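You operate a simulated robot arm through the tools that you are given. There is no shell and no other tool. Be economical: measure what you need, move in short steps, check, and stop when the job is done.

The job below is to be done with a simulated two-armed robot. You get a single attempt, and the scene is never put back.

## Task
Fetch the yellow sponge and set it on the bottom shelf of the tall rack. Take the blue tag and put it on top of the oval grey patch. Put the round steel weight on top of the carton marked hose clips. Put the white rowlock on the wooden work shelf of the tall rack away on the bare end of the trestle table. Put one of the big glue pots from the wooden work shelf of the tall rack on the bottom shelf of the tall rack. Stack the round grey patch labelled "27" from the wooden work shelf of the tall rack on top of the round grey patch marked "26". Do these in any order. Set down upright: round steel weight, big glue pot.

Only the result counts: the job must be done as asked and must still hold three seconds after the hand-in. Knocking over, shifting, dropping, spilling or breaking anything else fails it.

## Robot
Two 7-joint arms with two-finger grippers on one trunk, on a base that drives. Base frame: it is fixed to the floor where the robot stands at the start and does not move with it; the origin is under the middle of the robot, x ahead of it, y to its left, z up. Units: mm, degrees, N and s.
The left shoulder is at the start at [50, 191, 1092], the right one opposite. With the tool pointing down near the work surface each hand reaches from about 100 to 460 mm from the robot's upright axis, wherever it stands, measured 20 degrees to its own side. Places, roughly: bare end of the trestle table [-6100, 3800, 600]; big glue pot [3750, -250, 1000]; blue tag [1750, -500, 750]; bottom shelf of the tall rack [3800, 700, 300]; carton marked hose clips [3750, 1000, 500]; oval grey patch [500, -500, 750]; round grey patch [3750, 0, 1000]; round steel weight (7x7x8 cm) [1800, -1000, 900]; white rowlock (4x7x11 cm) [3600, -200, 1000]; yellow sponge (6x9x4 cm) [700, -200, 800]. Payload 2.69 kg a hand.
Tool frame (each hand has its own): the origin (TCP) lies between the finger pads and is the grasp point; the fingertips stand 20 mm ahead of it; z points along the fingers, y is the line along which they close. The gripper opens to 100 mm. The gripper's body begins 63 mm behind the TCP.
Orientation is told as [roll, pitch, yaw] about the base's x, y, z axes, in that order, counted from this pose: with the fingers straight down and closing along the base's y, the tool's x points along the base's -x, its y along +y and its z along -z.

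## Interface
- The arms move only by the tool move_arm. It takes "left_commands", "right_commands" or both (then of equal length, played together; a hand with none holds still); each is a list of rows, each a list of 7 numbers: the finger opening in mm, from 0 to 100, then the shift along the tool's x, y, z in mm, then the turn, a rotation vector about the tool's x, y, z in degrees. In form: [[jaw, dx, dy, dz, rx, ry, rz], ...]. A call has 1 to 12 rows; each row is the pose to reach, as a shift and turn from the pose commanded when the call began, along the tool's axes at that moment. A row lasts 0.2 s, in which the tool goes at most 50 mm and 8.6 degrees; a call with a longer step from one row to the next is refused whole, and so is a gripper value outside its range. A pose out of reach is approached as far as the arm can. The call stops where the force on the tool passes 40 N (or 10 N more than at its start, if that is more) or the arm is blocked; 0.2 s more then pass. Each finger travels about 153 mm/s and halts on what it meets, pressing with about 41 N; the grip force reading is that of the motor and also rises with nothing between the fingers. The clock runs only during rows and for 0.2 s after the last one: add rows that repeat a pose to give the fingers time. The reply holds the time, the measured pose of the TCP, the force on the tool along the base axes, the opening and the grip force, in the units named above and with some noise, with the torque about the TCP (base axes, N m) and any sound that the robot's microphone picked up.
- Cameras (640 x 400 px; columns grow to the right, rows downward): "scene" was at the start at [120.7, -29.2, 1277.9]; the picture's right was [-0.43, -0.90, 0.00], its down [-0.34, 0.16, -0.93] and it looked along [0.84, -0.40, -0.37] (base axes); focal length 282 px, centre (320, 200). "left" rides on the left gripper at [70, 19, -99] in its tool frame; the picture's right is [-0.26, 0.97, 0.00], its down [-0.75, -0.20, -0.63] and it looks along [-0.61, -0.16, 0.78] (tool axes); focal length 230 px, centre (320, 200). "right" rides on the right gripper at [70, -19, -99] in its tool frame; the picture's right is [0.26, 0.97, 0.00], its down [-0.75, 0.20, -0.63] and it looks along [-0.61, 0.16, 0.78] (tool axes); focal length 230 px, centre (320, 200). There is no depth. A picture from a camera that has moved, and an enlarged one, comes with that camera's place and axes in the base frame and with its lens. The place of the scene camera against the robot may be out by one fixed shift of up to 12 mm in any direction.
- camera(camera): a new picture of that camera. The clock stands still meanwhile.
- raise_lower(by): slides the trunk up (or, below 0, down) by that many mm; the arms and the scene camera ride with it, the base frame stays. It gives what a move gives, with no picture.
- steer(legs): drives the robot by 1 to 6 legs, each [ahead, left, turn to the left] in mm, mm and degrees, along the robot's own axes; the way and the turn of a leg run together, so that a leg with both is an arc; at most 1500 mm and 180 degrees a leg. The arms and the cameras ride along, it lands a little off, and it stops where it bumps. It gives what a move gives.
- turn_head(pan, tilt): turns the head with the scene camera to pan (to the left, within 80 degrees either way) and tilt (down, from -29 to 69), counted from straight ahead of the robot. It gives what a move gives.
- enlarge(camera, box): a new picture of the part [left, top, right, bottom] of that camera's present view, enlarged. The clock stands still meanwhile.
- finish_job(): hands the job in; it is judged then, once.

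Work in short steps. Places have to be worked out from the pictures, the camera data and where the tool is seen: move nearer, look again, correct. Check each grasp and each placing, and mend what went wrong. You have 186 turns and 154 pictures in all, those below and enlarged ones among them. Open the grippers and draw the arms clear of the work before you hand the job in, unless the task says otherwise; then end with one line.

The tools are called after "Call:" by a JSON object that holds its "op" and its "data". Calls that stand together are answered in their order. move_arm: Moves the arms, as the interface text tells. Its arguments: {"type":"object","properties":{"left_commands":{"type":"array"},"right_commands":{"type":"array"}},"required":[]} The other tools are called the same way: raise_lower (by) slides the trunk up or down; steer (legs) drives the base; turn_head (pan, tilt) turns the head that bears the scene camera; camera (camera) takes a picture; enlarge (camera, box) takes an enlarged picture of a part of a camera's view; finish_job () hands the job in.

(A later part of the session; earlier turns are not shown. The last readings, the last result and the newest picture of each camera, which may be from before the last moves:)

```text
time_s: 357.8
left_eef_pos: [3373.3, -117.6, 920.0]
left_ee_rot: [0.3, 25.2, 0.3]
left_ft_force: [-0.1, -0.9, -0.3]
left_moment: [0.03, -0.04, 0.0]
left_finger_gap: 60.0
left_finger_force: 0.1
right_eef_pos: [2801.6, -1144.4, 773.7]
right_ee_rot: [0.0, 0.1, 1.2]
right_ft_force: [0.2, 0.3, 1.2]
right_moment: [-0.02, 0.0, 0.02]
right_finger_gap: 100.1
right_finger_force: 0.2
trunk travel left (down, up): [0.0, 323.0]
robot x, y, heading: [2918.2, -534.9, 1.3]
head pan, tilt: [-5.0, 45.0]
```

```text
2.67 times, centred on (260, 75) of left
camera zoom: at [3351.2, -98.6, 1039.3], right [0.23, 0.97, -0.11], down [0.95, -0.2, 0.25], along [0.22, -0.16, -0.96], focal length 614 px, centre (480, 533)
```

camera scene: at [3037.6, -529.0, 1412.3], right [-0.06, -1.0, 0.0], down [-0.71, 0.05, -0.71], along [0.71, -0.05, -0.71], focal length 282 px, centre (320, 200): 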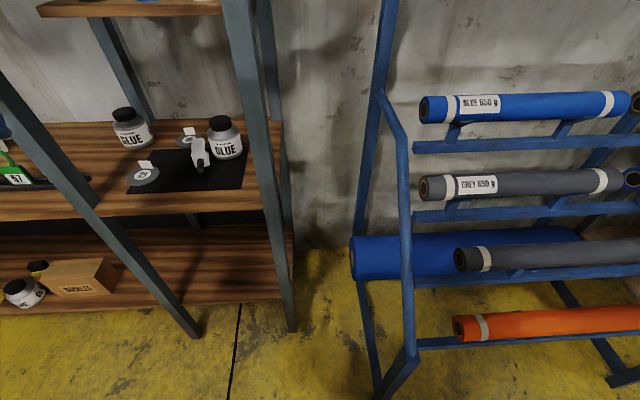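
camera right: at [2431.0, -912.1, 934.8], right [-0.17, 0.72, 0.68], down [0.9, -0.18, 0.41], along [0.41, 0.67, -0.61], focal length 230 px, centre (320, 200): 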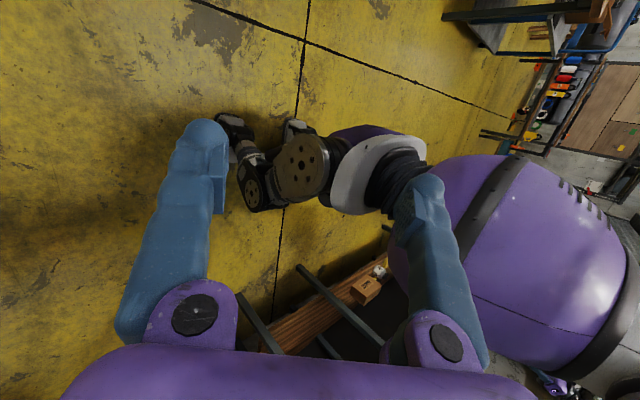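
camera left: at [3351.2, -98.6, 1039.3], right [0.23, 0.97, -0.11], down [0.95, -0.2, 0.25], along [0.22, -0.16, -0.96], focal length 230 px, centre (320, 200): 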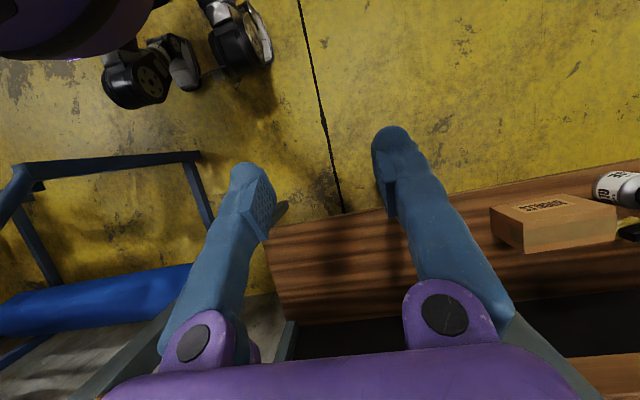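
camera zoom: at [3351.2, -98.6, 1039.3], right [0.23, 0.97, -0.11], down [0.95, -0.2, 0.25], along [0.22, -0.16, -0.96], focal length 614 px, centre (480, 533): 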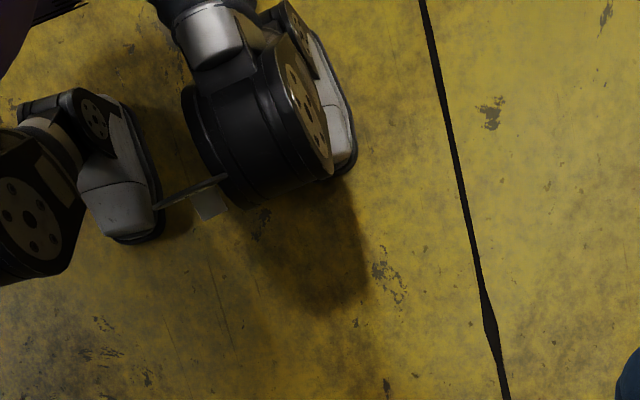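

The patch stands on edge at about (3087,-422,374): 170 mm ahead of my axis, on the base. I raise the trunk a bit for arm room and turn the left hand straight down with jaws closing fore-and-aft to pinch the disc.

Call:
{"op": "raise_lower", "data": {"by": 150}}

Call:
{"op": "move_arm", "data": {"left_commands": [[60, 0, 0, 0, 0, -8.4, 0], [60, 0, 0, 0, 0, -16.8, 0], [60, 0, 0, 0, 0, -25.2, 0]]}}

Call:
{"op": "move_arm", "data": {"left_commands": [[60, 0, 0, 0, 0, 0, 8.4], [60, 0, -10, 0, 0, 0, 16.8], [60, 0, -20, 0, 0, 0, 25.2], [60, 0, -30, 0, 0, 0, 33.6], [60, 0, -40, 0, 0, 0, 42], [60, 0, -50, 0, 0, 0, 50.4], [60, 0, -60, 0, 0, 0, 58.8], [60, 0, -70, 0, 0, 0, 67.2], [60, 0, -80, 0, 0, 0, 75.6], [60, 0, -90, 0, 0, 0, 84], [60, 0, -100, 0, 0, 0, 90]]}}

Call:
{"op": "camera", "data": {"camera": "left"}}

```text
time_s: 359.6
left_eef_pos: [3372.9, -118.3, 1070.1]
left_ee_rot: [0.2, 25.2, 0.4]
left_ft_force: [0.6, -1.0, 0.5]
left_moment: [-0.02, 0.01, 0.01]
left_finger_gap: 60.3
left_finger_force: 0.1
right_eef_pos: [2801.4, -1145.4, 924.1]
right_ee_rot: [-0.1, 0.1, 1.1]
right_ft_force: [0.3, -0.5, 1.1]
right_moment: [0.02, 0.02, -0.03]
right_finger_gap: 99.9
right_finger_force: 0.0
trunk travel left (down, up): [-150.0, 173.0]
robot x, y, heading: [2918.2, -534.4, 1.2]
head pan, tilt: [-5.0, 45.0]
```

```text
time_s: 360.4
left_eef_pos: [3372.2, -117.7, 1070.9]
left_ee_rot: [0.1, -0.2, 0.4]
left_ft_force: [0.3, 0.2, 0.3]
left_moment: [0.05, 0.04, -0.01]
left_finger_gap: 60.0
left_finger_force: 0.0
right_eef_pos: [2801.0, -1143.4, 923.8]
right_ee_rot: [0.0, 0.1, 1.3]
right_ft_force: [-0.1, 0.1, 1.0]
right_moment: [-0.04, -0.01, -0.02]
right_finger_gap: 99.9
right_finger_force: 0.1
trunk travel left (down, up): [-150.0, 173.0]
robot x, y, heading: [2915.9, -539.1, 1.3]
head pan, tilt: [-5.0, 45.0]
```

```text
time_s: 362.8
left_eef_pos: [3212.3, -364.0, 1051.0]
left_ee_rot: [0.1, 0.2, -89.3]
left_ft_force: [0.1, 0.5, 0.0]
left_moment: [0.0, -0.01, 0.01]
left_finger_gap: 59.7
left_finger_force: 0.1
left hand out of reach, approached as far as the arm can: row 4, 5, 6, 7, 8, 9, 10, 11
right_eef_pos: [2801.4, -1145.9, 922.9]
right_ee_rot: [0.0, 0.1, 1.3]
right_ft_force: [0.7, -0.1, -1.1]
right_moment: [-0.04, -0.03, -0.01]
right_finger_gap: 99.9
right_finger_force: 0.2
trunk travel left (down, up): [-150.0, 173.0]
robot x, y, heading: [2921.5, -535.7, 1.3]
head pan, tilt: [-5.0, 45.0]
```

```text
50 pictures are left
camera left: at [3229.3, -292.8, 1149.2], right [0.97, -0.25, 0.0], down [-0.19, -0.76, 0.63], along [-0.15, -0.61, -0.78], focal length 230 px, centre (320, 200)
```

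left: 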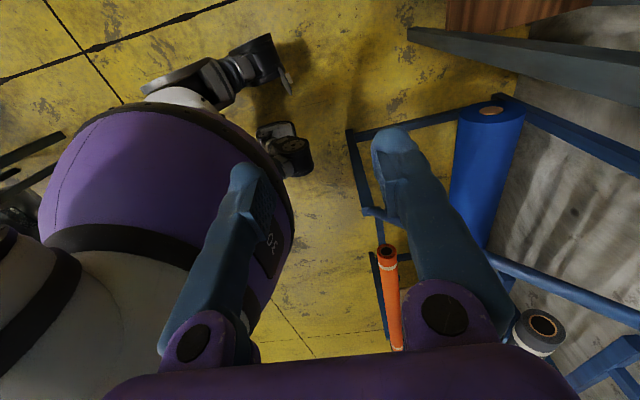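

The hand is now pointing down with jaws fore-and-aft, and the patch shows as a thin edge near the foot. I zoom.

Call:
{"op": "enlarge", "data": {"camera": "left", "box": [210, 30, 370, 130]}}

```text
4.00 times, centred on (290, 80) of left
camera zoom: at [3229.3, -292.8, 1149.2], right [0.97, -0.25, 0.0], down [-0.19, -0.76, 0.63], along [-0.15, -0.61, -0.78], focal length 920 px, centre (440, 680)
```

zoom: 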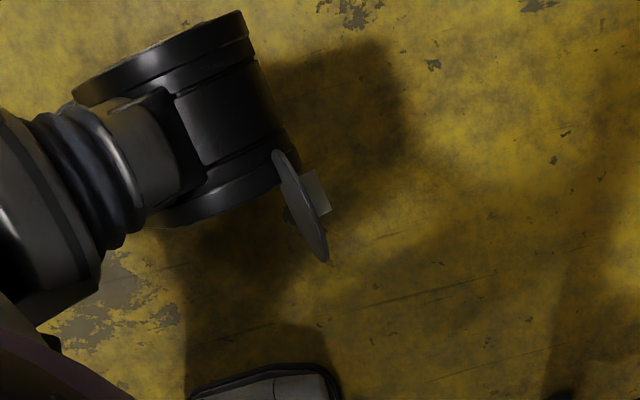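

Triangulated: disc centre (3088,-421,374), face forward, tab upper left. I'll pinch its rim right of the tab, with the hand tilted 25° so the wrist stays clear of my torso; first a waypoint above.

Call:
{"op": "move_arm", "data": {"left_commands": [[44, -7, -4, 45, 2.3, 0, 0], [44, -15, -8, 90, 4.5, 0, 0], [44, -22, -12, 134, 6.8, 0, 0], [44, -29, -16, 179, 9.1, 0, 0], [44, -37, -20, 224, 11.4, 0, 0], [44, -44, -24, 269, 13.6, 0, 0], [44, -52, -28, 314, 15.9, 0, 0], [44, -59, -32, 359, 18.2, 0, 0], [44, -66, -36, 403, 20.5, 0, 0], [44, -74, -40, 448, 22.7, 0, 0], [44, -81, -44, 493, 25, 0, 0]]}}

Call:
{"op": "camera", "data": {"camera": "left"}}

```text
time_s: 365.2
left_eef_pos: [3100.0, -387.2, 614.3]
left_ee_rot: [-22.6, 0.3, -89.8]
left_ft_force: [-0.2, 0.7, 0.0]
left_moment: [-0.02, 0.01, -0.02]
left_finger_gap: 44.1
left_finger_force: 0.0
left hand out of reach, approached as far as the arm can: row 3, 4, 5, 6, 7, 8, 9, 10, 11
right_eef_pos: [2801.2, -1144.9, 924.4]
right_ee_rot: [0.0, 0.1, 1.1]
right_ft_force: [-0.5, 0.9, 0.6]
right_moment: [-0.01, 0.0, 0.02]
right_finger_gap: 99.7
right_finger_force: 0.0
trunk travel left (down, up): [-150.0, 173.0]
robot x, y, heading: [2919.2, -534.3, 1.3]
head pan, tilt: [-5.0, 45.0]
```

```text
48 pictures are left
camera left: at [3153.2, -315.7, 697.7], right [0.89, -0.25, -0.37], down [0.06, -0.75, 0.65], along [-0.45, -0.61, -0.66], focal length 230 px, centre (320, 200)
```

left: 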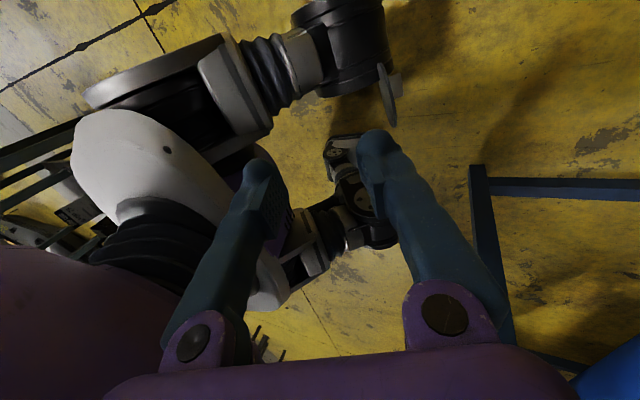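

The arm is at a limit here; lowering the trunk brings the hand down. I lower 130 mm.

Call:
{"op": "raise_lower", "data": {"by": -130}}

Call:
{"op": "move_arm", "data": {"left_commands": [[44, -15, 0, 0, 0, 0, 0], [44, -30, 0, 0, 0, 0, 0], [44, -45, 0, 0, 0, 0, 0], [44, -58, 0, 0, 0, 0, 0]]}}

Call:
{"op": "camera", "data": {"camera": "left"}}

```text
time_s: 366.7
left_eef_pos: [3098.4, -387.5, 484.3]
left_ee_rot: [-22.6, 0.3, -89.7]
left_ft_force: [0.2, -1.2, -0.4]
left_moment: [0.02, -0.01, -0.01]
left_finger_gap: 44.2
left_finger_force: 0.1
right_eef_pos: [2802.2, -1144.4, 793.4]
right_ee_rot: [0.0, 0.1, 1.2]
right_ft_force: [0.1, -0.5, -1.0]
right_moment: [-0.01, 0.01, 0.0]
right_finger_gap: 99.9
right_finger_force: 0.0
trunk travel left (down, up): [-20.0, 303.0]
robot x, y, heading: [2916.7, -534.7, 1.2]
head pan, tilt: [-5.0, 45.0]
```

```text
time_s: 367.7
left_eef_pos: [3100.7, -445.1, 484.6]
left_ee_rot: [-22.6, 0.3, -89.7]
left_ft_force: [-0.4, 0.4, -0.5]
left_moment: [-0.04, 0.01, -0.03]
left_finger_gap: 44.0
left_finger_force: 0.0
right_eef_pos: [2799.8, -1145.0, 793.3]
right_ee_rot: [0.0, 0.0, 1.2]
right_ft_force: [0.9, -0.3, 0.0]
right_moment: [0.03, 0.02, 0.01]
right_finger_gap: 99.9
right_finger_force: 0.0
trunk travel left (down, up): [-20.0, 303.0]
robot x, y, heading: [2919.6, -534.8, 1.2]
head pan, tilt: [-5.0, 45.0]
```

```text
47 pictures are left
camera left: at [3153.8, -374.5, 568.1], right [0.89, -0.25, -0.37], down [0.06, -0.75, 0.65], along [-0.45, -0.61, -0.66], focal length 230 px, centre (320, 200)
```

left: 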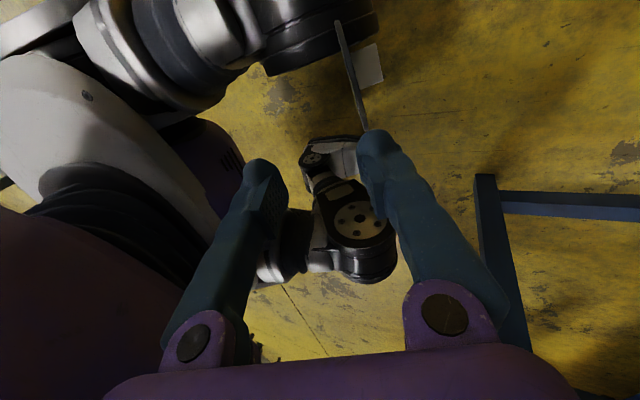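

The hand now moves freely and the disc lies between the finger lines. I descend to z≈395 and close gently on the rim.

Call:
{"op": "move_arm", "data": {"left_commands": [[44, 0, 10, 29, 0, 0, 0], [44, 0, 19, 57, 0, 0, 0], [44, 0, 28, 85, 0, 0, 0], [44, 0, 28, 85, 0, 0, 0]]}}

Call:
{"op": "camera", "data": {"camera": "left"}}

```text
time_s: 368.7
left_eef_pos: [3096.0, -446.0, 423.9]
left_ee_rot: [-22.3, 0.4, -89.8]
left_ft_force: [10.5, -1.4, 4.8]
left_moment: [-0.01, 0.2, 0.16]
left_finger_gap: 38.2
left_finger_force: 0.0
left hand out of reach, approached as far as the arm can: row 3, 4
right_eef_pos: [2800.9, -1145.6, 793.6]
right_ee_rot: [0.0, 0.0, 1.2]
right_ft_force: [0.5, 0.2, 0.2]
right_moment: [-0.02, -0.01, -0.01]
right_finger_gap: 100.1
right_finger_force: 0.1
trunk travel left (down, up): [-20.0, 303.0]
robot x, y, heading: [2916.4, -538.0, 1.3]
head pan, tilt: [-5.0, 45.0]
```

```text
46 pictures are left
camera left: at [3149.9, -374.3, 508.7], right [0.89, -0.25, -0.37], down [0.06, -0.75, 0.65], along [-0.44, -0.61, -0.66], focal length 230 px, centre (320, 200)
```

left: 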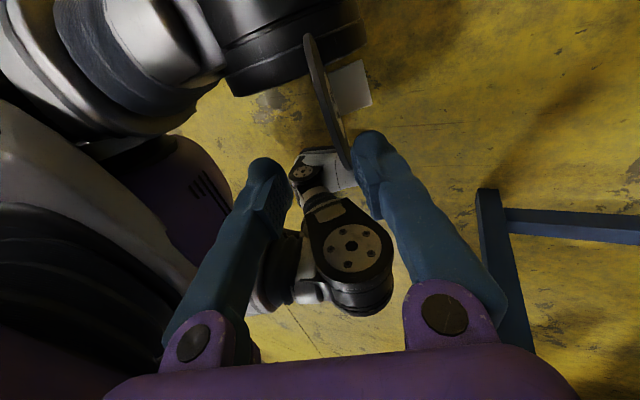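

The fingertips only overlap the rim a little and the rear finger touches my body. I shift 6 mm forward and 10 mm left, then lower the trunk's last 20 mm.

Call:
{"op": "move_arm", "data": {"left_commands": [[38, 5, 6, -40, 0, 0, 0], [38, 10, 7, -40, 0, 0, 0]]}}

Call:
{"op": "raise_lower", "data": {"by": -20}}

Call:
{"op": "camera", "data": {"camera": "left"}}

```text
time_s: 369.3
left_eef_pos: [3103.6, -427.2, 462.1]
left_ee_rot: [-22.6, 0.3, -89.8]
left_ft_force: [-0.1, 0.9, 0.2]
left_moment: [-0.04, 0.01, 0.01]
left_finger_gap: 38.1
left_finger_force: 0.1
left hand out of reach, approached as far as the arm can: row 1, 2
right_eef_pos: [2801.1, -1144.5, 793.2]
right_ee_rot: [0.0, 0.1, 1.2]
right_ft_force: [0.2, -0.9, 0.4]
right_moment: [-0.02, -0.02, -0.02]
right_finger_gap: 100.0
right_finger_force: 0.1
trunk travel left (down, up): [-20.0, 303.0]
robot x, y, heading: [2917.7, -534.8, 1.3]
head pan, tilt: [-5.0, 45.0]
```

```text
time_s: 370.0
left_eef_pos: [3102.1, -427.5, 441.5]
left_ee_rot: [-22.5, 0.2, -89.7]
left_ft_force: [0.1, -0.4, 0.6]
left_moment: [0.0, -0.02, -0.01]
left_finger_gap: 38.0
left_finger_force: 0.1
right_eef_pos: [2800.5, -1143.2, 774.1]
right_ee_rot: [0.1, 0.1, 1.2]
right_ft_force: [0.1, 0.9, 0.0]
right_moment: [-0.01, 0.02, -0.01]
right_finger_gap: 100.1
right_finger_force: 0.1
trunk travel left (down, up): [0.0, 323.0]
robot x, y, heading: [2918.8, -536.9, 1.4]
head pan, tilt: [-5.0, 45.0]
```

```text
45 pictures are left
camera left: at [3157.5, -356.1, 526.3], right [0.89, -0.25, -0.37], down [0.06, -0.75, 0.65], along [-0.45, -0.61, -0.66], focal length 230 px, centre (320, 200)
```

left: 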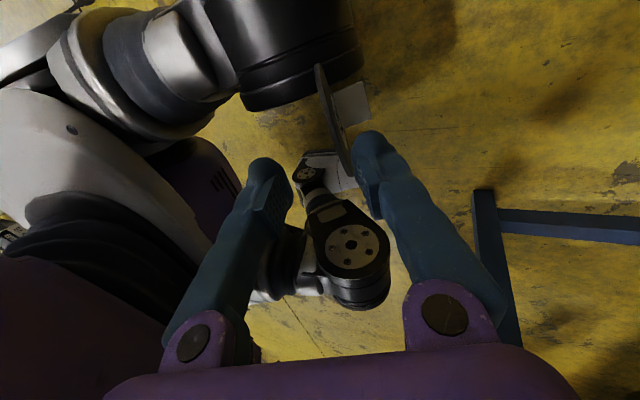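

Call:
{"op": "move_arm", "data": {"left_commands": [[40, -1, 5, 18, 0, 0, 0], [40, -2, 9, 36, 0, 0, 0], [40, -2, 10, 40, 0, 0, 0]]}}

Call:
{"op": "camera", "data": {"camera": "left"}}

```text
time_s: 370.8
left_eef_pos: [3100.2, -427.3, 424.7]
left_ee_rot: [-22.4, 0.4, -89.6]
left_ft_force: [0.1, 0.5, 0.7]
left_moment: [0.01, 0.02, -0.03]
left_finger_gap: 40.1
left_finger_force: 0.0
left hand out of reach, approached as far as the arm can: row 1, 2, 3
right_eef_pos: [2800.3, -1144.8, 774.5]
right_ee_rot: [0.0, 0.1, 1.2]
right_ft_force: [0.1, 0.1, -0.1]
right_moment: [0.01, -0.02, 0.0]
right_finger_gap: 100.1
right_finger_force: 0.1
trunk travel left (down, up): [0.0, 323.0]
robot x, y, heading: [2920.1, -537.3, 1.2]
head pan, tilt: [-5.0, 45.0]
```

```text
44 pictures are left
camera left: at [3154.1, -356.6, 508.4], right [0.89, -0.25, -0.37], down [0.06, -0.75, 0.65], along [-0.44, -0.61, -0.66], focal length 230 px, centre (320, 200)
```

left: 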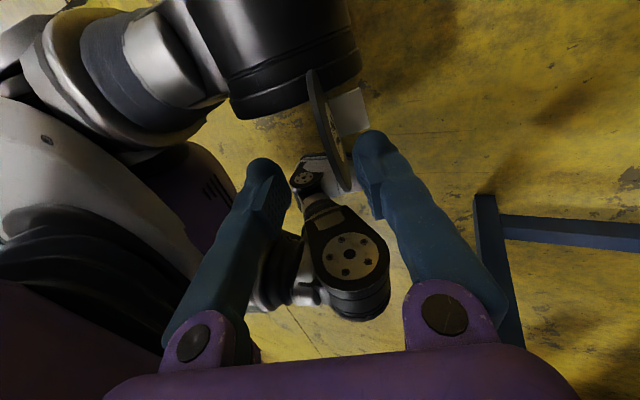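

The arm stops at z≈424, giving about 12 mm overlap. I try a slightly different yaw (matching the disc's normal better) to get lower.

Call:
{"op": "move_arm", "data": {"left_commands": [[40, -1, 0, 5, 0, 0, -6], [40, -2, 3, 12, 0, 0, -12], [40, -2, 6, 18, 0, 0, -12], [40, -2, 8, 24, 0, 0, -12]]}}

```text
time_s: 371.8
left_eef_pos: [3097.3, -430.1, 399.4]
left_ee_rot: [-22.1, 4.9, -78.6]
left_ft_force: [0.2, -0.2, -0.4]
left_moment: [0.05, 0.0, -0.05]
left_finger_gap: 39.9
left_finger_force: 0.1
right_eef_pos: [2801.0, -1144.6, 773.7]
right_ee_rot: [-0.1, 0.1, 1.2]
right_ft_force: [0.3, 0.8, -0.9]
right_moment: [0.02, -0.03, 0.02]
right_finger_gap: 100.0
right_finger_force: 0.1
trunk travel left (down, up): [0.0, 323.0]
robot x, y, heading: [2921.3, -535.3, 1.4]
head pan, tilt: [-5.0, 45.0]
```

Now at z≈399 with no contact. I close on the disc.

Call:
{"op": "move_arm", "data": {"left_commands": [[25, -2, 8, 24, 0, 0, -12], [15, -2, 8, 24, 0, 0, -12], [5, -2, 8, 24, 0, 0, -12], [0, -2, 8, 24, 0, 0, -12], [0, -2, 8, 24, 0, 0, -12]]}}

Call:
{"op": "camera", "data": {"camera": "left"}}

```text
refused: row 1 steps farther than a row can; nothing moved
```

```text
43 pictures are left
camera left: at [3138.3, -356.2, 489.7], right [0.92, -0.04, -0.38], down [0.21, -0.78, 0.59], along [-0.32, -0.63, -0.71], focal length 230 px, centre (320, 200)
```

left: 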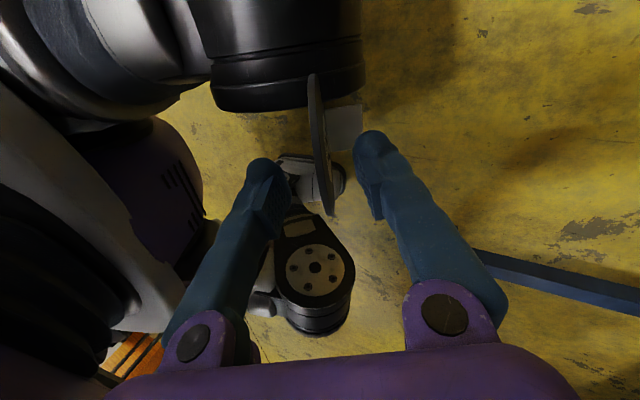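

The disc lies edge-on between the fingers. I close with no shift.

Call:
{"op": "move_arm", "data": {"left_commands": [[25, 0, 0, 0, 0, 0, 0], [15, 0, 0, 0, 0, 0, 0], [5, 0, 0, 0, 0, 0, 0], [0, 0, 0, 0, 0, 0, 0], [0, 0, 0, 0, 0, 0, 0]]}}

Call:
{"op": "camera", "data": {"camera": "left"}}

```text
time_s: 373.0
left_eef_pos: [3098.9, -430.0, 399.6]
left_ee_rot: [-22.2, 4.8, -78.6]
left_ft_force: [0.1, 0.1, -0.2]
left_moment: [-0.03, -0.04, -0.01]
left_finger_gap: 6.1
left_finger_force: 31.1
right_eef_pos: [2801.4, -1144.9, 773.5]
right_ee_rot: [0.1, 0.1, 1.1]
right_ft_force: [0.5, 0.5, -0.2]
right_moment: [0.02, 0.01, 0.0]
right_finger_gap: 100.0
right_finger_force: 0.2
trunk travel left (down, up): [0.0, 323.0]
robot x, y, heading: [2919.9, -540.1, 1.3]
head pan, tilt: [-5.0, 45.0]
```

```text
42 pictures are left
camera left: at [3138.4, -356.1, 489.8], right [0.92, -0.04, -0.38], down [0.21, -0.78, 0.59], along [-0.33, -0.63, -0.71], focal length 230 px, centre (320, 200)
```

left: 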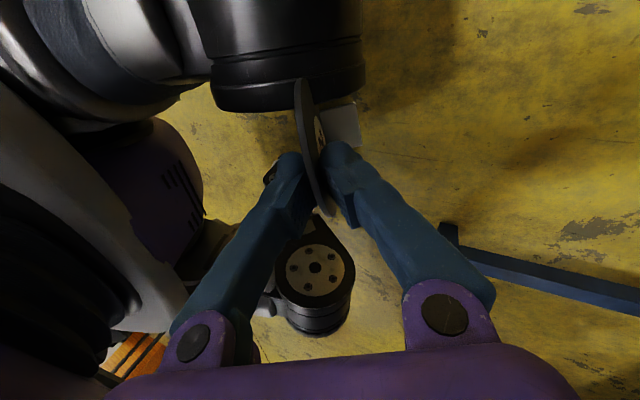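

The disc is pinched (6.1 mm). I raise the trunk to lift it off.

Call:
{"op": "raise_lower", "data": {"by": 230}}

Call:
{"op": "camera", "data": {"camera": "left"}}

```text
time_s: 375.4
left_eef_pos: [3097.7, -431.3, 628.9]
left_ee_rot: [-22.1, 4.9, -78.6]
left_ft_force: [-0.1, -0.4, 0.0]
left_moment: [0.01, 0.04, -0.04]
left_finger_gap: 6.1
left_finger_force: 31.9
right_eef_pos: [2800.6, -1144.9, 1003.5]
right_ee_rot: [-0.1, 0.1, 1.1]
right_ft_force: [0.0, -0.7, 0.1]
right_moment: [0.03, 0.03, 0.0]
right_finger_gap: 100.2
right_finger_force: 0.1
trunk travel left (down, up): [-230.0, 93.0]
robot x, y, heading: [2916.3, -539.6, 1.4]
head pan, tilt: [-5.0, 45.0]
```

```text
41 pictures are left
camera left: at [3138.4, -356.1, 719.7], right [0.92, -0.04, -0.38], down [0.21, -0.78, 0.59], along [-0.33, -0.63, -0.71], focal length 230 px, centre (320, 200)
```

left: 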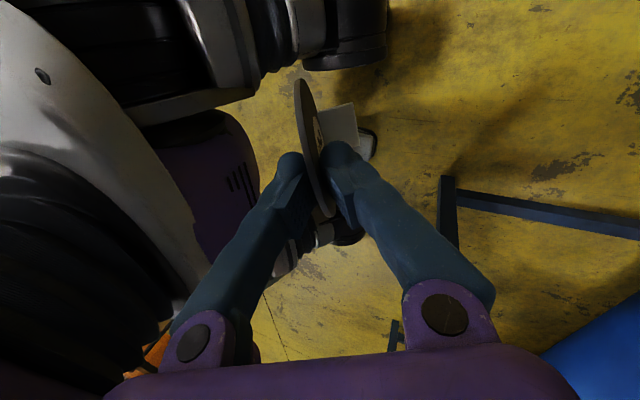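

Recovered. Plan: hold the disc sloping 40° down-forward, rest its far rim on patch 26 against its tab, open and withdraw up the slope so that it drops flat. I move the hand clear of the body while rotating it forward.

Call:
{"op": "move_arm", "data": {"left_commands": [[0, -2, 7, -33, -8, 0, 0], [0, -4, 15, -66, -16, 0, 0], [0, -5, 22, -99, -24, 0, 0], [0, -7, 30, -132, -32, 0, 0], [0, -9, 37, -165, -40, 0, 0], [0, -11, 45, -198, -48, 0, 0], [0, -12, 52, -231, -56, 0, 0], [0, -14, 60, -264, -64, 0, 0], [0, -16, 67, -297, -72, 0, 0]]}}

Call:
{"op": "camera", "data": {"camera": "left"}}

```text
time_s: 377.4
left_eef_pos: [3276.1, -433.0, 878.5]
left_ee_rot: [50.1, 4.9, -78.7]
left_ft_force: [-0.3, 0.0, -0.4]
left_moment: [-0.01, 0.0, -0.03]
left_finger_gap: 5.9
left_finger_force: 32.0
right_eef_pos: [2801.2, -1145.3, 1004.4]
right_ee_rot: [0.0, 0.1, 1.2]
right_ft_force: [-0.2, -0.5, 1.1]
right_moment: [0.0, -0.01, 0.0]
right_finger_gap: 99.9
right_finger_force: 0.2
trunk travel left (down, up): [-230.0, 93.0]
robot x, y, heading: [2918.5, -536.7, 1.4]
head pan, tilt: [-5.0, 45.0]
```

```text
40 pictures are left
camera left: at [3199.8, -382.2, 961.6], right [0.67, -0.19, 0.72], down [-0.45, -0.87, 0.19], along [0.59, -0.45, -0.67], focal length 230 px, centre (320, 200)
```

left: 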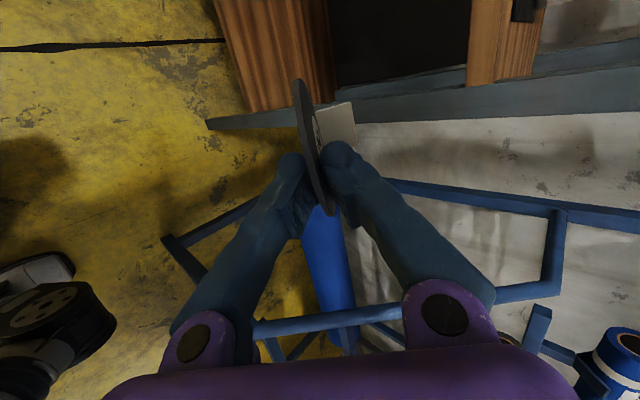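

Held securely. I square the hand up (heading and sideways tilt) and raise it to z≈1075 for entering the right bay.

Call:
{"op": "move_arm", "data": {"left_commands": [[0, 5, 38, 2, 0, -6, 1.7], [0, 10, 77, 5, 0, -11.9, 3.5], [0, 15, 116, 7, 0, -11.9, 3.5], [0, 20, 155, 10, 0, -11.9, 3.5], [0, 25, 194, 12, 0, -11.9, 3.5], [0, 30, 233, 15, 0, -11.9, 3.5], [0, 35, 271, 17, 0, -11.9, 3.5]]}}

Call:
{"op": "steer", "data": {"legs": [[0, 188, -1.4]]}}

```text
time_s: 379.0
left_eef_pos: [3455.6, -375.3, 1078.8]
left_ee_rot: [49.4, -0.2, -90.0]
left_ft_force: [-0.6, -0.4, 0.8]
left_moment: [0.0, -0.01, 0.01]
left_finger_gap: 6.1
left_finger_force: 31.4
right_eef_pos: [2801.4, -1144.6, 1003.8]
right_ee_rot: [0.0, 0.0, 1.2]
right_ft_force: [0.5, 0.2, -0.2]
right_moment: [-0.01, -0.04, 0.01]
right_finger_gap: 100.1
right_finger_force: 0.1
trunk travel left (down, up): [-230.0, 93.0]
robot x, y, heading: [2917.4, -534.5, 1.2]
head pan, tilt: [-5.0, 45.0]
```

```text
time_s: 381.3
left_eef_pos: [3456.8, -199.4, 1077.4]
left_ee_rot: [49.5, -0.1, -91.1]
left_ft_force: [-1.3, -0.5, -0.1]
left_moment: [-0.03, 0.05, -0.01]
left_finger_gap: 6.1
left_finger_force: 31.6
right_eef_pos: [2787.1, -955.1, 1003.4]
right_ee_rot: [0.0, 0.2, 0.2]
right_ft_force: [-0.2, -0.2, 0.7]
right_moment: [0.01, -0.03, 0.01]
right_finger_gap: 100.0
right_finger_force: 0.1
trunk travel left (down, up): [-230.0, 93.0]
robot x, y, heading: [2914.3, -349.8, 0.0]
head pan, tilt: [-5.0, 45.0]
```

Orientation is right. I move the hand 25 mm left and drive 212 mm ahead into the bay.

Call:
{"op": "move_arm", "data": {"left_commands": [[0, 25, 0, 0, 0, 0, 0]]}}

Call:
{"op": "steer", "data": {"legs": [[212, 0, 0]]}}

Call:
{"op": "camera", "data": {"camera": "left"}}

```text
time_s: 381.7
left_eef_pos: [3456.2, -174.4, 1076.7]
left_ee_rot: [49.5, -0.3, -91.1]
left_ft_force: [0.0, -0.2, -0.9]
left_moment: [-0.01, 0.05, -0.01]
left_finger_gap: 5.9
left_finger_force: 31.2
right_eef_pos: [2786.1, -954.1, 1004.1]
right_ee_rot: [-0.1, 0.1, 0.1]
right_ft_force: [-0.4, -0.2, -0.5]
right_moment: [0.0, -0.03, -0.02]
right_finger_gap: 100.0
right_finger_force: 0.1
trunk travel left (down, up): [-230.0, 93.0]
robot x, y, heading: [2917.2, -350.2, -0.1]
head pan, tilt: [-5.0, 45.0]
```

```text
time_s: 383.4
left_eef_pos: [3671.3, -172.9, 1077.4]
left_ee_rot: [49.4, -0.2, -91.0]
left_ft_force: [0.3, 0.0, -0.6]
left_moment: [-0.02, -0.01, 0.03]
left_finger_gap: 6.2
left_finger_force: 31.7
right_eef_pos: [3001.9, -954.4, 1003.9]
right_ee_rot: [0.0, 0.2, 0.2]
right_ft_force: [0.0, -0.1, 0.1]
right_moment: [0.0, -0.01, 0.04]
right_finger_gap: 100.0
right_finger_force: 0.1
trunk travel left (down, up): [-230.0, 93.0]
robot x, y, heading: [3130.5, -349.7, 0.4]
head pan, tilt: [-5.0, 45.0]
```

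```text
39 pictures are left
camera left: at [3609.0, -100.0, 1154.4], right [0.62, -0.27, 0.73], down [-0.62, -0.74, 0.26], along [0.47, -0.62, -0.63], focal length 230 px, centre (320, 200)
```

left: 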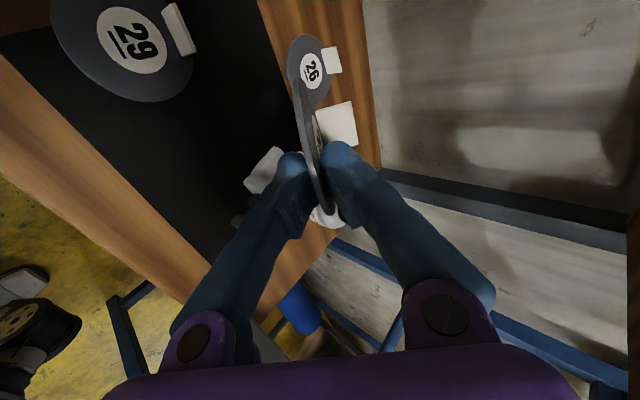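

Patch 26 is at (3857,-160) with its tab front at x≈3884. I move over it, keeping 60 mm height.

Call:
{"op": "move_arm", "data": {"left_commands": [[0, 0, 13, 41, 0, 0, 0], [0, -1, 26, 82, 0, 0, 0], [0, -1, 38, 122, 0, 0, 0], [0, -2, 51, 163, 0, 0, 0]]}}

Call:
{"op": "camera", "data": {"camera": "left"}}

```text
time_s: 384.4
left_eef_pos: [3827.0, -178.0, 1009.4]
left_ee_rot: [49.4, -0.1, -91.1]
left_ft_force: [0.0, 0.3, -1.2]
left_moment: [-0.03, 0.03, 0.01]
left_finger_gap: 6.2
left_finger_force: 31.9
right_eef_pos: [3002.3, -955.8, 1003.0]
right_ee_rot: [0.1, 0.2, 0.2]
right_ft_force: [0.1, 0.3, -0.5]
right_moment: [-0.02, 0.01, -0.03]
right_finger_gap: 99.9
right_finger_force: 0.0
trunk travel left (down, up): [-230.0, 93.0]
robot x, y, heading: [3129.2, -347.1, 0.5]
head pan, tilt: [-5.0, 45.0]
```

```text
38 pictures are left
camera left: at [3764.5, -104.8, 1087.7], right [0.62, -0.27, 0.73], down [-0.62, -0.74, 0.26], along [0.47, -0.62, -0.63], focal length 230 px, centre (320, 200)
```

left: 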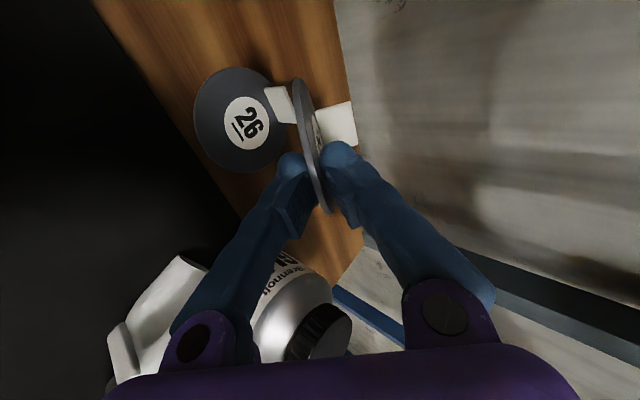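

Laterally aligned (disc centre y≈-159 vs 26 at -158). I descend in small steps until the far rim touches.

Call:
{"op": "move_arm", "data": {"left_commands": [[0, 0, -13, 13, 0, 0, 0], [0, 0, -28, 29, 0, 0, 0], [0, 0, -35, 35, 0, 0, 0], [0, 0, -38, 38, 0, 0, 0], [0, 0, -41, 40, 0, 0, 0], [0, 0, -43, 42, 0, 0, 0], [0, 0, -45, 44, 0, 0, 0], [0, 0, -47, 45, 0, 0, 0], [0, 0, -49, 47, 0, 0, 0]]}}

Call:
{"op": "camera", "data": {"camera": "left"}}

```text
time_s: 386.4
left_eef_pos: [3830.9, -177.5, 941.4]
left_ee_rot: [49.6, -0.3, -91.0]
left_ft_force: [-2.8, -0.3, 2.4]
left_moment: [0.03, -0.16, 0.01]
left_finger_gap: 5.7
left_finger_force: 32.1
right_eef_pos: [3001.1, -955.6, 1002.5]
right_ee_rot: [0.0, 0.1, 0.2]
right_ft_force: [0.7, -0.4, 0.5]
right_moment: [-0.02, -0.01, 0.01]
right_finger_gap: 100.3
right_finger_force: 0.1
trunk travel left (down, up): [-230.0, 93.0]
robot x, y, heading: [3130.0, -351.3, 0.4]
head pan, tilt: [-5.0, 45.0]
```

```text
37 pictures are left
camera left: at [3768.5, -104.8, 1020.0], right [0.62, -0.27, 0.74], down [-0.62, -0.74, 0.26], along [0.48, -0.62, -0.63], focal length 230 px, centre (320, 200)
```

left: 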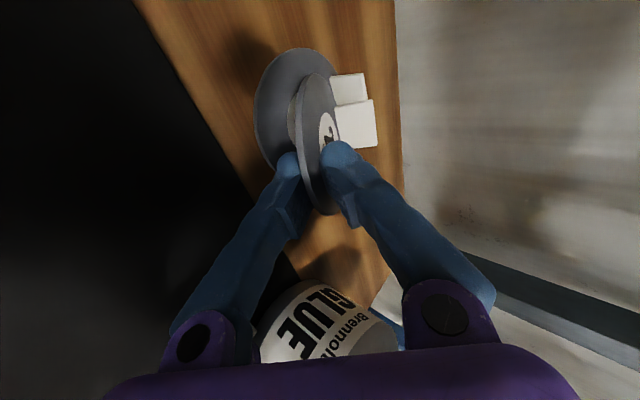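

Light contact: the far rim rests on 26 just before its tab. I open slightly and withdraw up the slope.

Call:
{"op": "move_arm", "data": {"left_commands": [[14, 0, 0, 0, 0, 0, 0], [24, 0, 0, 0, 0, 0, 0], [26, 0, 0, 0, 0, 0, 0], [26, 0, 0, -48, 0, 0, 0], [26, 0, 4, -96, 0, 0, 0], [26, 0, 10, -120, 0, 0, 0]]}}

Call:
{"op": "camera", "data": {"camera": "left"}}

```text
time_s: 387.8
left_eef_pos: [3743.5, -178.0, 1029.0]
left_ee_rot: [49.5, 0.0, -91.0]
left_ft_force: [0.6, 0.5, 0.0]
left_moment: [0.01, -0.04, 0.0]
left_finger_gap: 26.1
left_finger_force: 0.1
right_eef_pos: [3001.3, -954.5, 1004.4]
right_ee_rot: [0.0, 0.1, 0.3]
right_ft_force: [0.0, -0.5, 0.8]
right_moment: [0.01, -0.01, -0.02]
right_finger_gap: 100.0
right_finger_force: 0.1
trunk travel left (down, up): [-230.0, 93.0]
robot x, y, heading: [3128.4, -348.7, 0.2]
head pan, tilt: [-5.0, 45.0]
```

```text
36 pictures are left
camera left: at [3681.7, -104.6, 1106.9], right [0.62, -0.27, 0.73], down [-0.62, -0.74, 0.26], along [0.47, -0.62, -0.63], focal length 230 px, centre (320, 200)
```

left: 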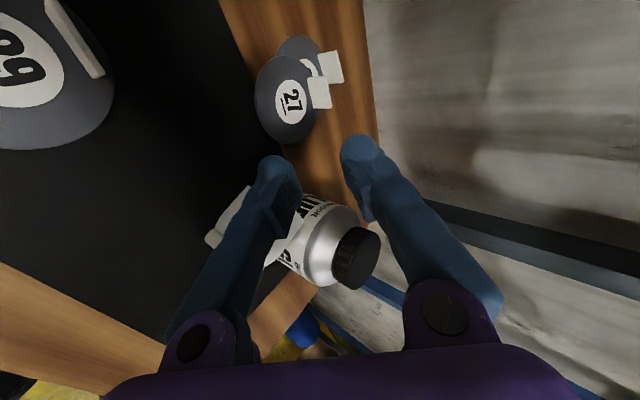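

Patch 27 appears to lie on 26. I zoom to verify.

Call:
{"op": "enlarge", "data": {"camera": "left", "box": [230, 20, 370, 160]}}

```text
2.86 times, centred on (300, 90) of left
camera zoom: at [3681.7, -104.6, 1106.9], right [0.62, -0.27, 0.73], down [-0.62, -0.74, 0.26], along [0.47, -0.62, -0.63], focal length 657 px, centre (377, 514)
```

zoom: 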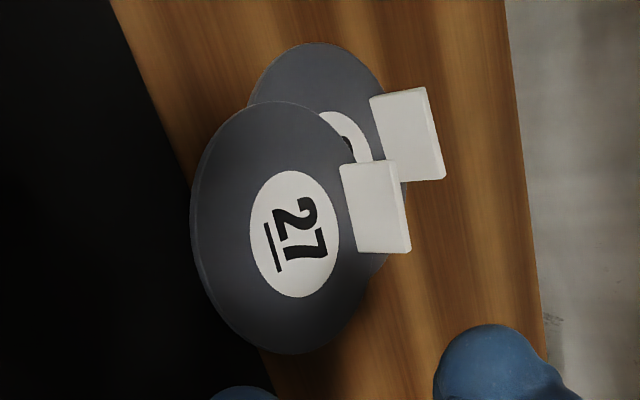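

27 lies flat on 26 (about 20 mm off-centre, clear of the tab). Next the steel weight, with the right hand: I lift, back off, tuck the left hand, and drive to the bin table's rear side facing it.

Call:
{"op": "raise_lower", "data": {"by": 60}}

Call:
{"op": "steer", "data": {"legs": [[-450, 0, 0], [-150, -400, 0]]}}

Call:
{"op": "move_arm", "data": {"left_commands": [[26, 0, -23, -35, 0, 0, 0], [26, 0, -46, -70, 0, 0, 0], [26, 0, -70, -105, 0, 0, 0], [26, 0, -93, -140, 0, 0, 0], [26, 0, -117, -175, 0, 0, 0], [26, 0, -140, -209, 0, 0, 0]]}}

Call:
{"op": "steer", "data": {"legs": [[0, 0, 179.5], [0, 150, 0]]}}

Call:
{"op": "turn_head", "data": {"pan": 0, "tilt": 38}}

Call:
{"op": "camera", "data": {"camera": "scene"}}

```text
time_s: 388.8
left_eef_pos: [3746.2, -177.4, 1088.6]
left_ee_rot: [49.5, -0.1, -91.0]
left_ft_force: [-0.1, -0.3, 0.5]
left_moment: [-0.01, 0.01, -0.01]
left_finger_gap: 26.4
left_finger_force: 0.0
right_eef_pos: [2999.6, -955.5, 1063.9]
right_ee_rot: [0.0, 0.2, 0.3]
right_ft_force: [-0.1, 0.0, 0.1]
right_moment: [0.01, -0.02, 0.06]
right_finger_gap: 99.8
right_finger_force: 0.1
trunk travel left (down, up): [-290.0, 33.0]
robot x, y, heading: [3129.1, -348.7, -0.1]
head pan, tilt: [-5.0, 45.0]
```

```text
time_s: 395.1
left_eef_pos: [3149.8, -582.9, 1088.7]
left_ee_rot: [49.5, -0.3, -91.3]
left_ft_force: [0.1, 0.5, -0.2]
left_moment: [0.02, 0.0, -0.01]
left_finger_gap: 25.8
left_finger_force: 0.1
right_eef_pos: [2402.8, -1357.4, 1064.0]
right_ee_rot: [0.0, 0.1, 0.1]
right_ft_force: [-0.3, 0.6, -0.3]
right_moment: [0.0, 0.0, 0.05]
right_finger_gap: 99.8
right_finger_force: 0.0
trunk travel left (down, up): [-290.0, 33.0]
robot x, y, heading: [2532.9, -749.8, 0.1]
head pan, tilt: [-5.0, 45.0]
```

```text
time_s: 396.5
left_eef_pos: [2954.3, -599.0, 1124.6]
left_ee_rot: [49.4, -0.2, -91.2]
left_ft_force: [0.5, -0.5, 0.4]
left_moment: [-0.02, 0.03, -0.01]
left_finger_gap: 26.0
left_finger_force: 0.1
left hand out of reach, approached as far as the arm can: row 5, 6
right_eef_pos: [2403.3, -1356.9, 1062.0]
right_ee_rot: [0.1, 0.0, 0.0]
right_ft_force: [0.0, 0.8, 0.5]
right_moment: [0.01, 0.0, -0.01]
right_finger_gap: 99.8
right_finger_force: 0.1
trunk travel left (down, up): [-290.0, 33.0]
robot x, y, heading: [2533.8, -747.0, -0.1]
head pan, tilt: [-5.0, 45.0]
```

```text
time_s: 405.8
left_eef_pos: [2110.1, -1048.8, 1124.1]
left_ee_rot: [49.4, -0.1, 87.9]
left_ft_force: [0.2, 0.0, 0.0]
left_moment: [-0.01, 0.0, 0.01]
left_finger_gap: 26.0
left_finger_force: 0.2
right_eef_pos: [2673.2, -298.0, 1063.8]
right_ee_rot: [-0.1, 0.1, 179.1]
right_ft_force: [0.0, -0.8, 0.6]
right_moment: [0.04, 0.01, 0.0]
right_finger_gap: 100.1
right_finger_force: 0.0
trunk travel left (down, up): [-290.0, 33.0]
robot x, y, heading: [2530.4, -901.3, 179.1]
head pan, tilt: [-5.0, 45.0]
```

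```text
time_s: 406.5
left_eef_pos: [2109.4, -1048.9, 1125.2]
left_ee_rot: [49.4, -0.1, 87.8]
left_ft_force: [0.4, 1.2, -0.1]
left_moment: [0.0, 0.03, -0.02]
left_finger_gap: 26.1
left_finger_force: 0.0
right_eef_pos: [2672.9, -299.5, 1062.9]
right_ee_rot: [0.0, 0.1, 179.2]
right_ft_force: [0.2, 0.4, -0.2]
right_moment: [0.01, 0.02, -0.01]
right_finger_gap: 100.1
right_finger_force: 0.1
trunk travel left (down, up): [-290.0, 33.0]
robot x, y, heading: [2531.9, -905.6, 179.4]
head pan, tilt: [0.0, 38.0]
```

```text
34 pictures are left
camera scene: at [2402.8, -889.7, 1392.5], right [0.01, 1.0, 0.0], down [0.62, -0.01, -0.79], along [-0.79, 0.01, -0.62], focal length 282 px, centre (320, 200)
```

scene: 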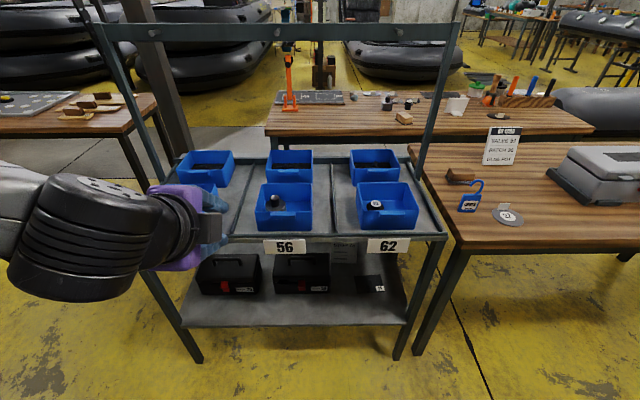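

Two rear bins (56 and 62) hold objects. I zoom in on them and the tag.

Call:
{"op": "enlarge", "data": {"camera": "scene", "box": [250, 120, 530, 260]}}

Call:
{"op": "enlarge", "data": {"camera": "scene", "box": [245, 175, 425, 255]}}

```text
2.29 times, centred on (390, 190) of scene
camera zoom: at [2402.8, -889.7, 1392.5], right [0.01, 1.0, 0.0], down [0.62, -0.01, -0.79], along [-0.79, 0.01, -0.62], focal length 644 px, centre (160, 223)
```

zoom: 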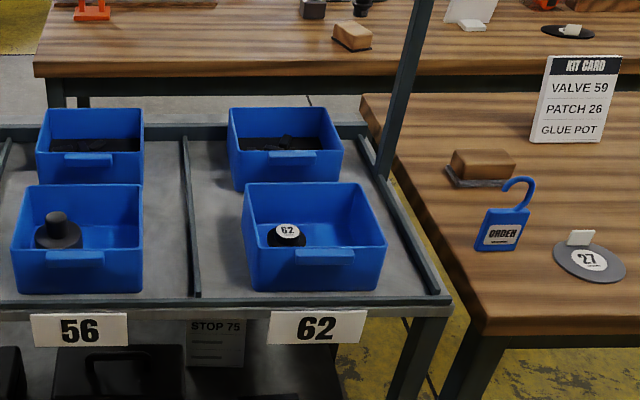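

```text
3.56 times, centred on (335, 215) of scene
camera zoom: at [2402.8, -889.7, 1392.5], right [0.01, 1.0, 0.0], down [0.62, -0.01, -0.79], along [-0.79, 0.01, -0.62], focal length 1003 px, centre (267, 147)
```

zoom: 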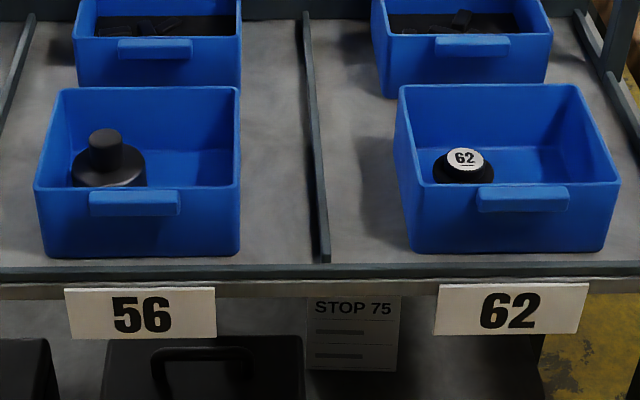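

Bin 56 holds the round steel weight with a knob, at about (1723,-1018). I bring the right hand round to the front, and drive so that the weight lies in front-right.

Call:
{"op": "move_arm", "data": {"right_commands": [[70, -36, 32, 0, 0, 0, 0], [70, -72, 64, 0, 0, 0, 0], [70, -108, 96, 0, 0, 0, 0], [70, -144, 128, 0, 0, 0, 0], [70, -180, 160, 0, 0, 0, 0], [70, -216, 192, 0, 0, 0, 0], [70, -252, 224, 0, 0, 0, 0], [70, -288, 256, 0, 0, 0, 0], [70, -324, 288, 0, 0, 0, 0], [70, -360, 320, 0, 0, 0, 0], [70, -396, 352, 0, 0, 0, 0], [70, -432, 384, 0, 0, 0, 0]]}}

Call:
{"op": "steer", "data": {"legs": [[200, 270, 0.5]]}}

Call:
{"op": "camera", "data": {"camera": "right"}}

```text
time_s: 409.1
left_eef_pos: [2110.0, -1050.0, 1124.4]
left_ee_rot: [49.4, -0.2, 87.9]
left_ft_force: [-0.9, -0.4, 0.0]
left_moment: [-0.01, -0.01, -0.03]
left_finger_gap: 26.1
left_finger_force: 0.1
right_eef_pos: [2333.0, -468.2, 1086.1]
right_ee_rot: [0.1, 0.2, 179.1]
right_ft_force: [-0.2, 0.2, 0.3]
right_moment: [-0.04, 0.01, -0.01]
right_finger_gap: 69.8
right_finger_force: 0.1
right hand out of reach, approached as far as the arm can: row 4, 5, 6, 7, 8, 9, 10, 11, 12
trunk travel left (down, up): [-290.0, 33.0]
robot x, y, heading: [2527.9, -900.5, 179.1]
head pan, tilt: [0.0, 38.0]
```

```text
time_s: 412.1
left_eef_pos: [1907.7, -1325.1, 1124.4]
left_ee_rot: [49.3, -0.2, 88.8]
left_ft_force: [0.4, 0.0, -1.0]
left_moment: [0.01, 0.03, -0.02]
left_finger_gap: 25.9
left_finger_force: 0.1
right_eef_pos: [2123.0, -740.6, 1084.7]
right_ee_rot: [0.0, 0.2, 179.9]
right_ft_force: [0.0, 0.1, 0.1]
right_moment: [-0.02, 0.02, 0.02]
right_finger_gap: 69.9
right_finger_force: 0.0
trunk travel left (down, up): [-290.0, 33.0]
robot x, y, heading: [2326.2, -1172.4, 179.8]
head pan, tilt: [0.0, 38.0]
```

```text
31 pictures are left
camera right: at [2192.6, -721.2, 1185.3], right [0.26, -0.97, 0.0], down [-0.75, -0.2, 0.63], along [-0.61, -0.16, -0.78], focal length 230 px, centre (320, 200)
```

right: 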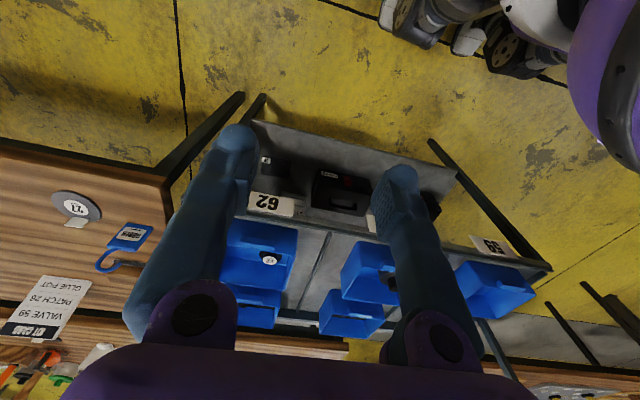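

The right arm is limited in front again, so I use the left. I roll the left hand back to its normal orientation and shift the robot so the weight is ahead-left.

Call:
{"op": "move_arm", "data": {"left_commands": [[60, 0, 0, 0, 0, 0, -8.5], [60, 0, 0, 0, 0, 0, -17], [60, 0, 0, 0, 0, 0, -25.5], [60, 0, 0, 0, 0, 0, -34], [60, 0, 0, 0, 0, 0, -42.5], [60, 0, 0, 0, 0, 0, -51], [60, 0, 0, 0, 0, 0, -59.5], [60, 0, 0, 0, 0, 0, -68], [60, 0, 0, 0, 0, 0, -76.5], [60, 0, 0, 0, 0, 0, -85], [60, 0, 0, 0, 0, 0, -91]]}}

Call:
{"op": "move_arm", "data": {"left_commands": [[60, 0, 0, 0, 0, 7, 0], [60, 0, 0, 0, 0, 14, 0], [60, 0, 0, 0, 0, 20, 0]]}}

Call:
{"op": "steer", "data": {"legs": [[75, -250, 0.2]]}}

Call:
{"op": "camera", "data": {"camera": "left"}}

```text
time_s: 414.5
left_eef_pos: [1907.5, -1324.5, 1124.8]
left_ee_rot: [-1.6, -49.4, -179.2]
left_ft_force: [0.1, -0.5, 0.2]
left_moment: [-0.02, 0.01, -0.01]
left_finger_gap: 60.1
left_finger_force: 0.1
right_eef_pos: [2123.7, -739.8, 1087.0]
right_ee_rot: [0.1, 0.2, 179.9]
right_ft_force: [-0.4, -0.5, -0.1]
right_moment: [0.0, 0.0, 0.01]
right_finger_gap: 70.0
right_finger_force: 0.1
trunk travel left (down, up): [-290.0, 33.0]
robot x, y, heading: [2325.2, -1167.9, 180.0]
head pan, tilt: [0.0, 38.0]
```

```text
time_s: 415.3
left_eef_pos: [1908.0, -1326.8, 1125.1]
left_ee_rot: [-1.2, -29.3, 179.8]
left_ft_force: [-0.6, 0.7, 0.0]
left_moment: [-0.01, -0.01, 0.01]
left_finger_gap: 60.0
left_finger_force: 0.0
right_eef_pos: [2123.5, -740.3, 1086.6]
right_ee_rot: [0.1, 0.4, 179.9]
right_ft_force: [-0.3, 0.1, 0.2]
right_moment: [0.02, -0.01, -0.01]
right_finger_gap: 69.7
right_finger_force: 0.0
trunk travel left (down, up): [-290.0, 33.0]
robot x, y, heading: [2328.4, -1174.5, 180.0]
head pan, tilt: [0.0, 38.0]
```

```text
time_s: 418.1
left_eef_pos: [1832.8, -1078.5, 1124.1]
left_ee_rot: [-1.0, -29.5, -179.9]
left_ft_force: [1.3, 1.2, 0.4]
left_moment: [-0.01, -0.01, -0.01]
left_finger_gap: 60.0
left_finger_force: 0.1
right_eef_pos: [2045.3, -493.4, 1086.0]
right_ee_rot: [0.1, 0.3, -179.7]
right_ft_force: [-0.1, 0.0, -0.6]
right_moment: [0.0, -0.04, -0.03]
right_finger_gap: 69.9
right_finger_force: 0.0
trunk travel left (down, up): [-290.0, 33.0]
robot x, y, heading: [2253.2, -923.7, -179.4]
head pan, tilt: [0.0, 38.0]
```

```text
30 pictures are left
camera left: at [1942.1, -1097.0, 1175.7], right [-0.23, -0.97, 0.11], down [-0.34, 0.19, 0.92], along [-0.91, 0.17, -0.38], focal length 230 px, centre (320, 200)
```

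left: 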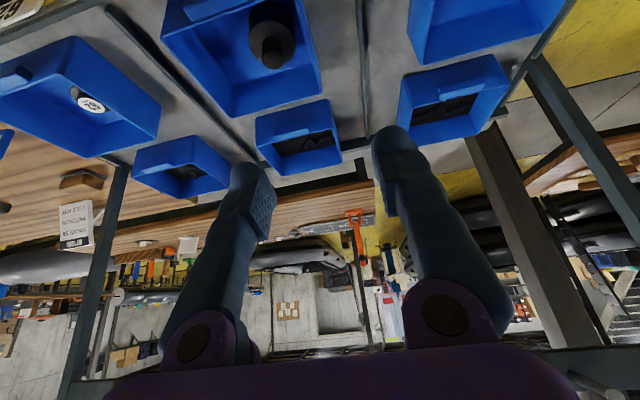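

The knob is roughly at (1755,-1025, 890–905). I bring the hand nearer above it and look again.

Call:
{"op": "move_arm", "data": {"left_commands": [[60, -1, -18, 44, 0, 0, 0], [60, -3, -35, 88, 0, 0, 0], [60, -4, -53, 125, 0, 0, 0]]}}

Call:
{"op": "camera", "data": {"camera": "left"}}

```text
time_s: 418.9
left_eef_pos: [1768.8, -1022.0, 1019.3]
left_ee_rot: [-1.0, -29.4, -179.8]
left_ft_force: [-1.1, 0.5, -0.7]
left_moment: [0.01, -0.01, 0.03]
left_finger_gap: 60.2
left_finger_force: 0.1
right_eef_pos: [2046.5, -491.1, 1086.3]
right_ee_rot: [0.0, 0.2, -179.8]
right_ft_force: [-0.5, 0.8, 0.2]
right_moment: [-0.01, -0.04, 0.01]
right_finger_gap: 70.2
right_finger_force: 0.1
trunk travel left (down, up): [-290.0, 33.0]
robot x, y, heading: [2251.6, -924.6, -179.7]
head pan, tilt: [0.0, 38.0]
```

```text
29 pictures are left
camera left: at [1878.0, -1042.0, 1070.5], right [-0.23, -0.97, 0.11], down [-0.34, 0.19, 0.92], along [-0.91, 0.17, -0.38], focal length 230 px, centre (320, 200)
```

left: 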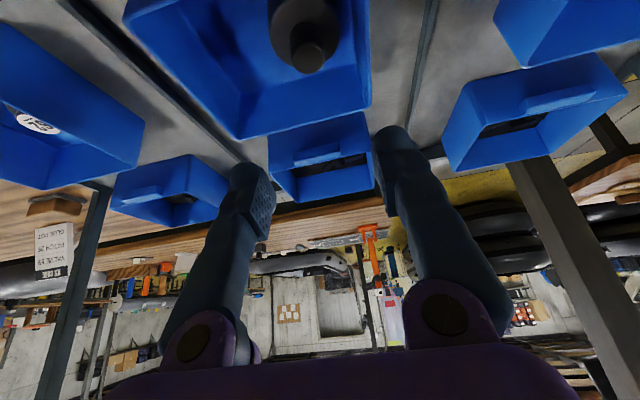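

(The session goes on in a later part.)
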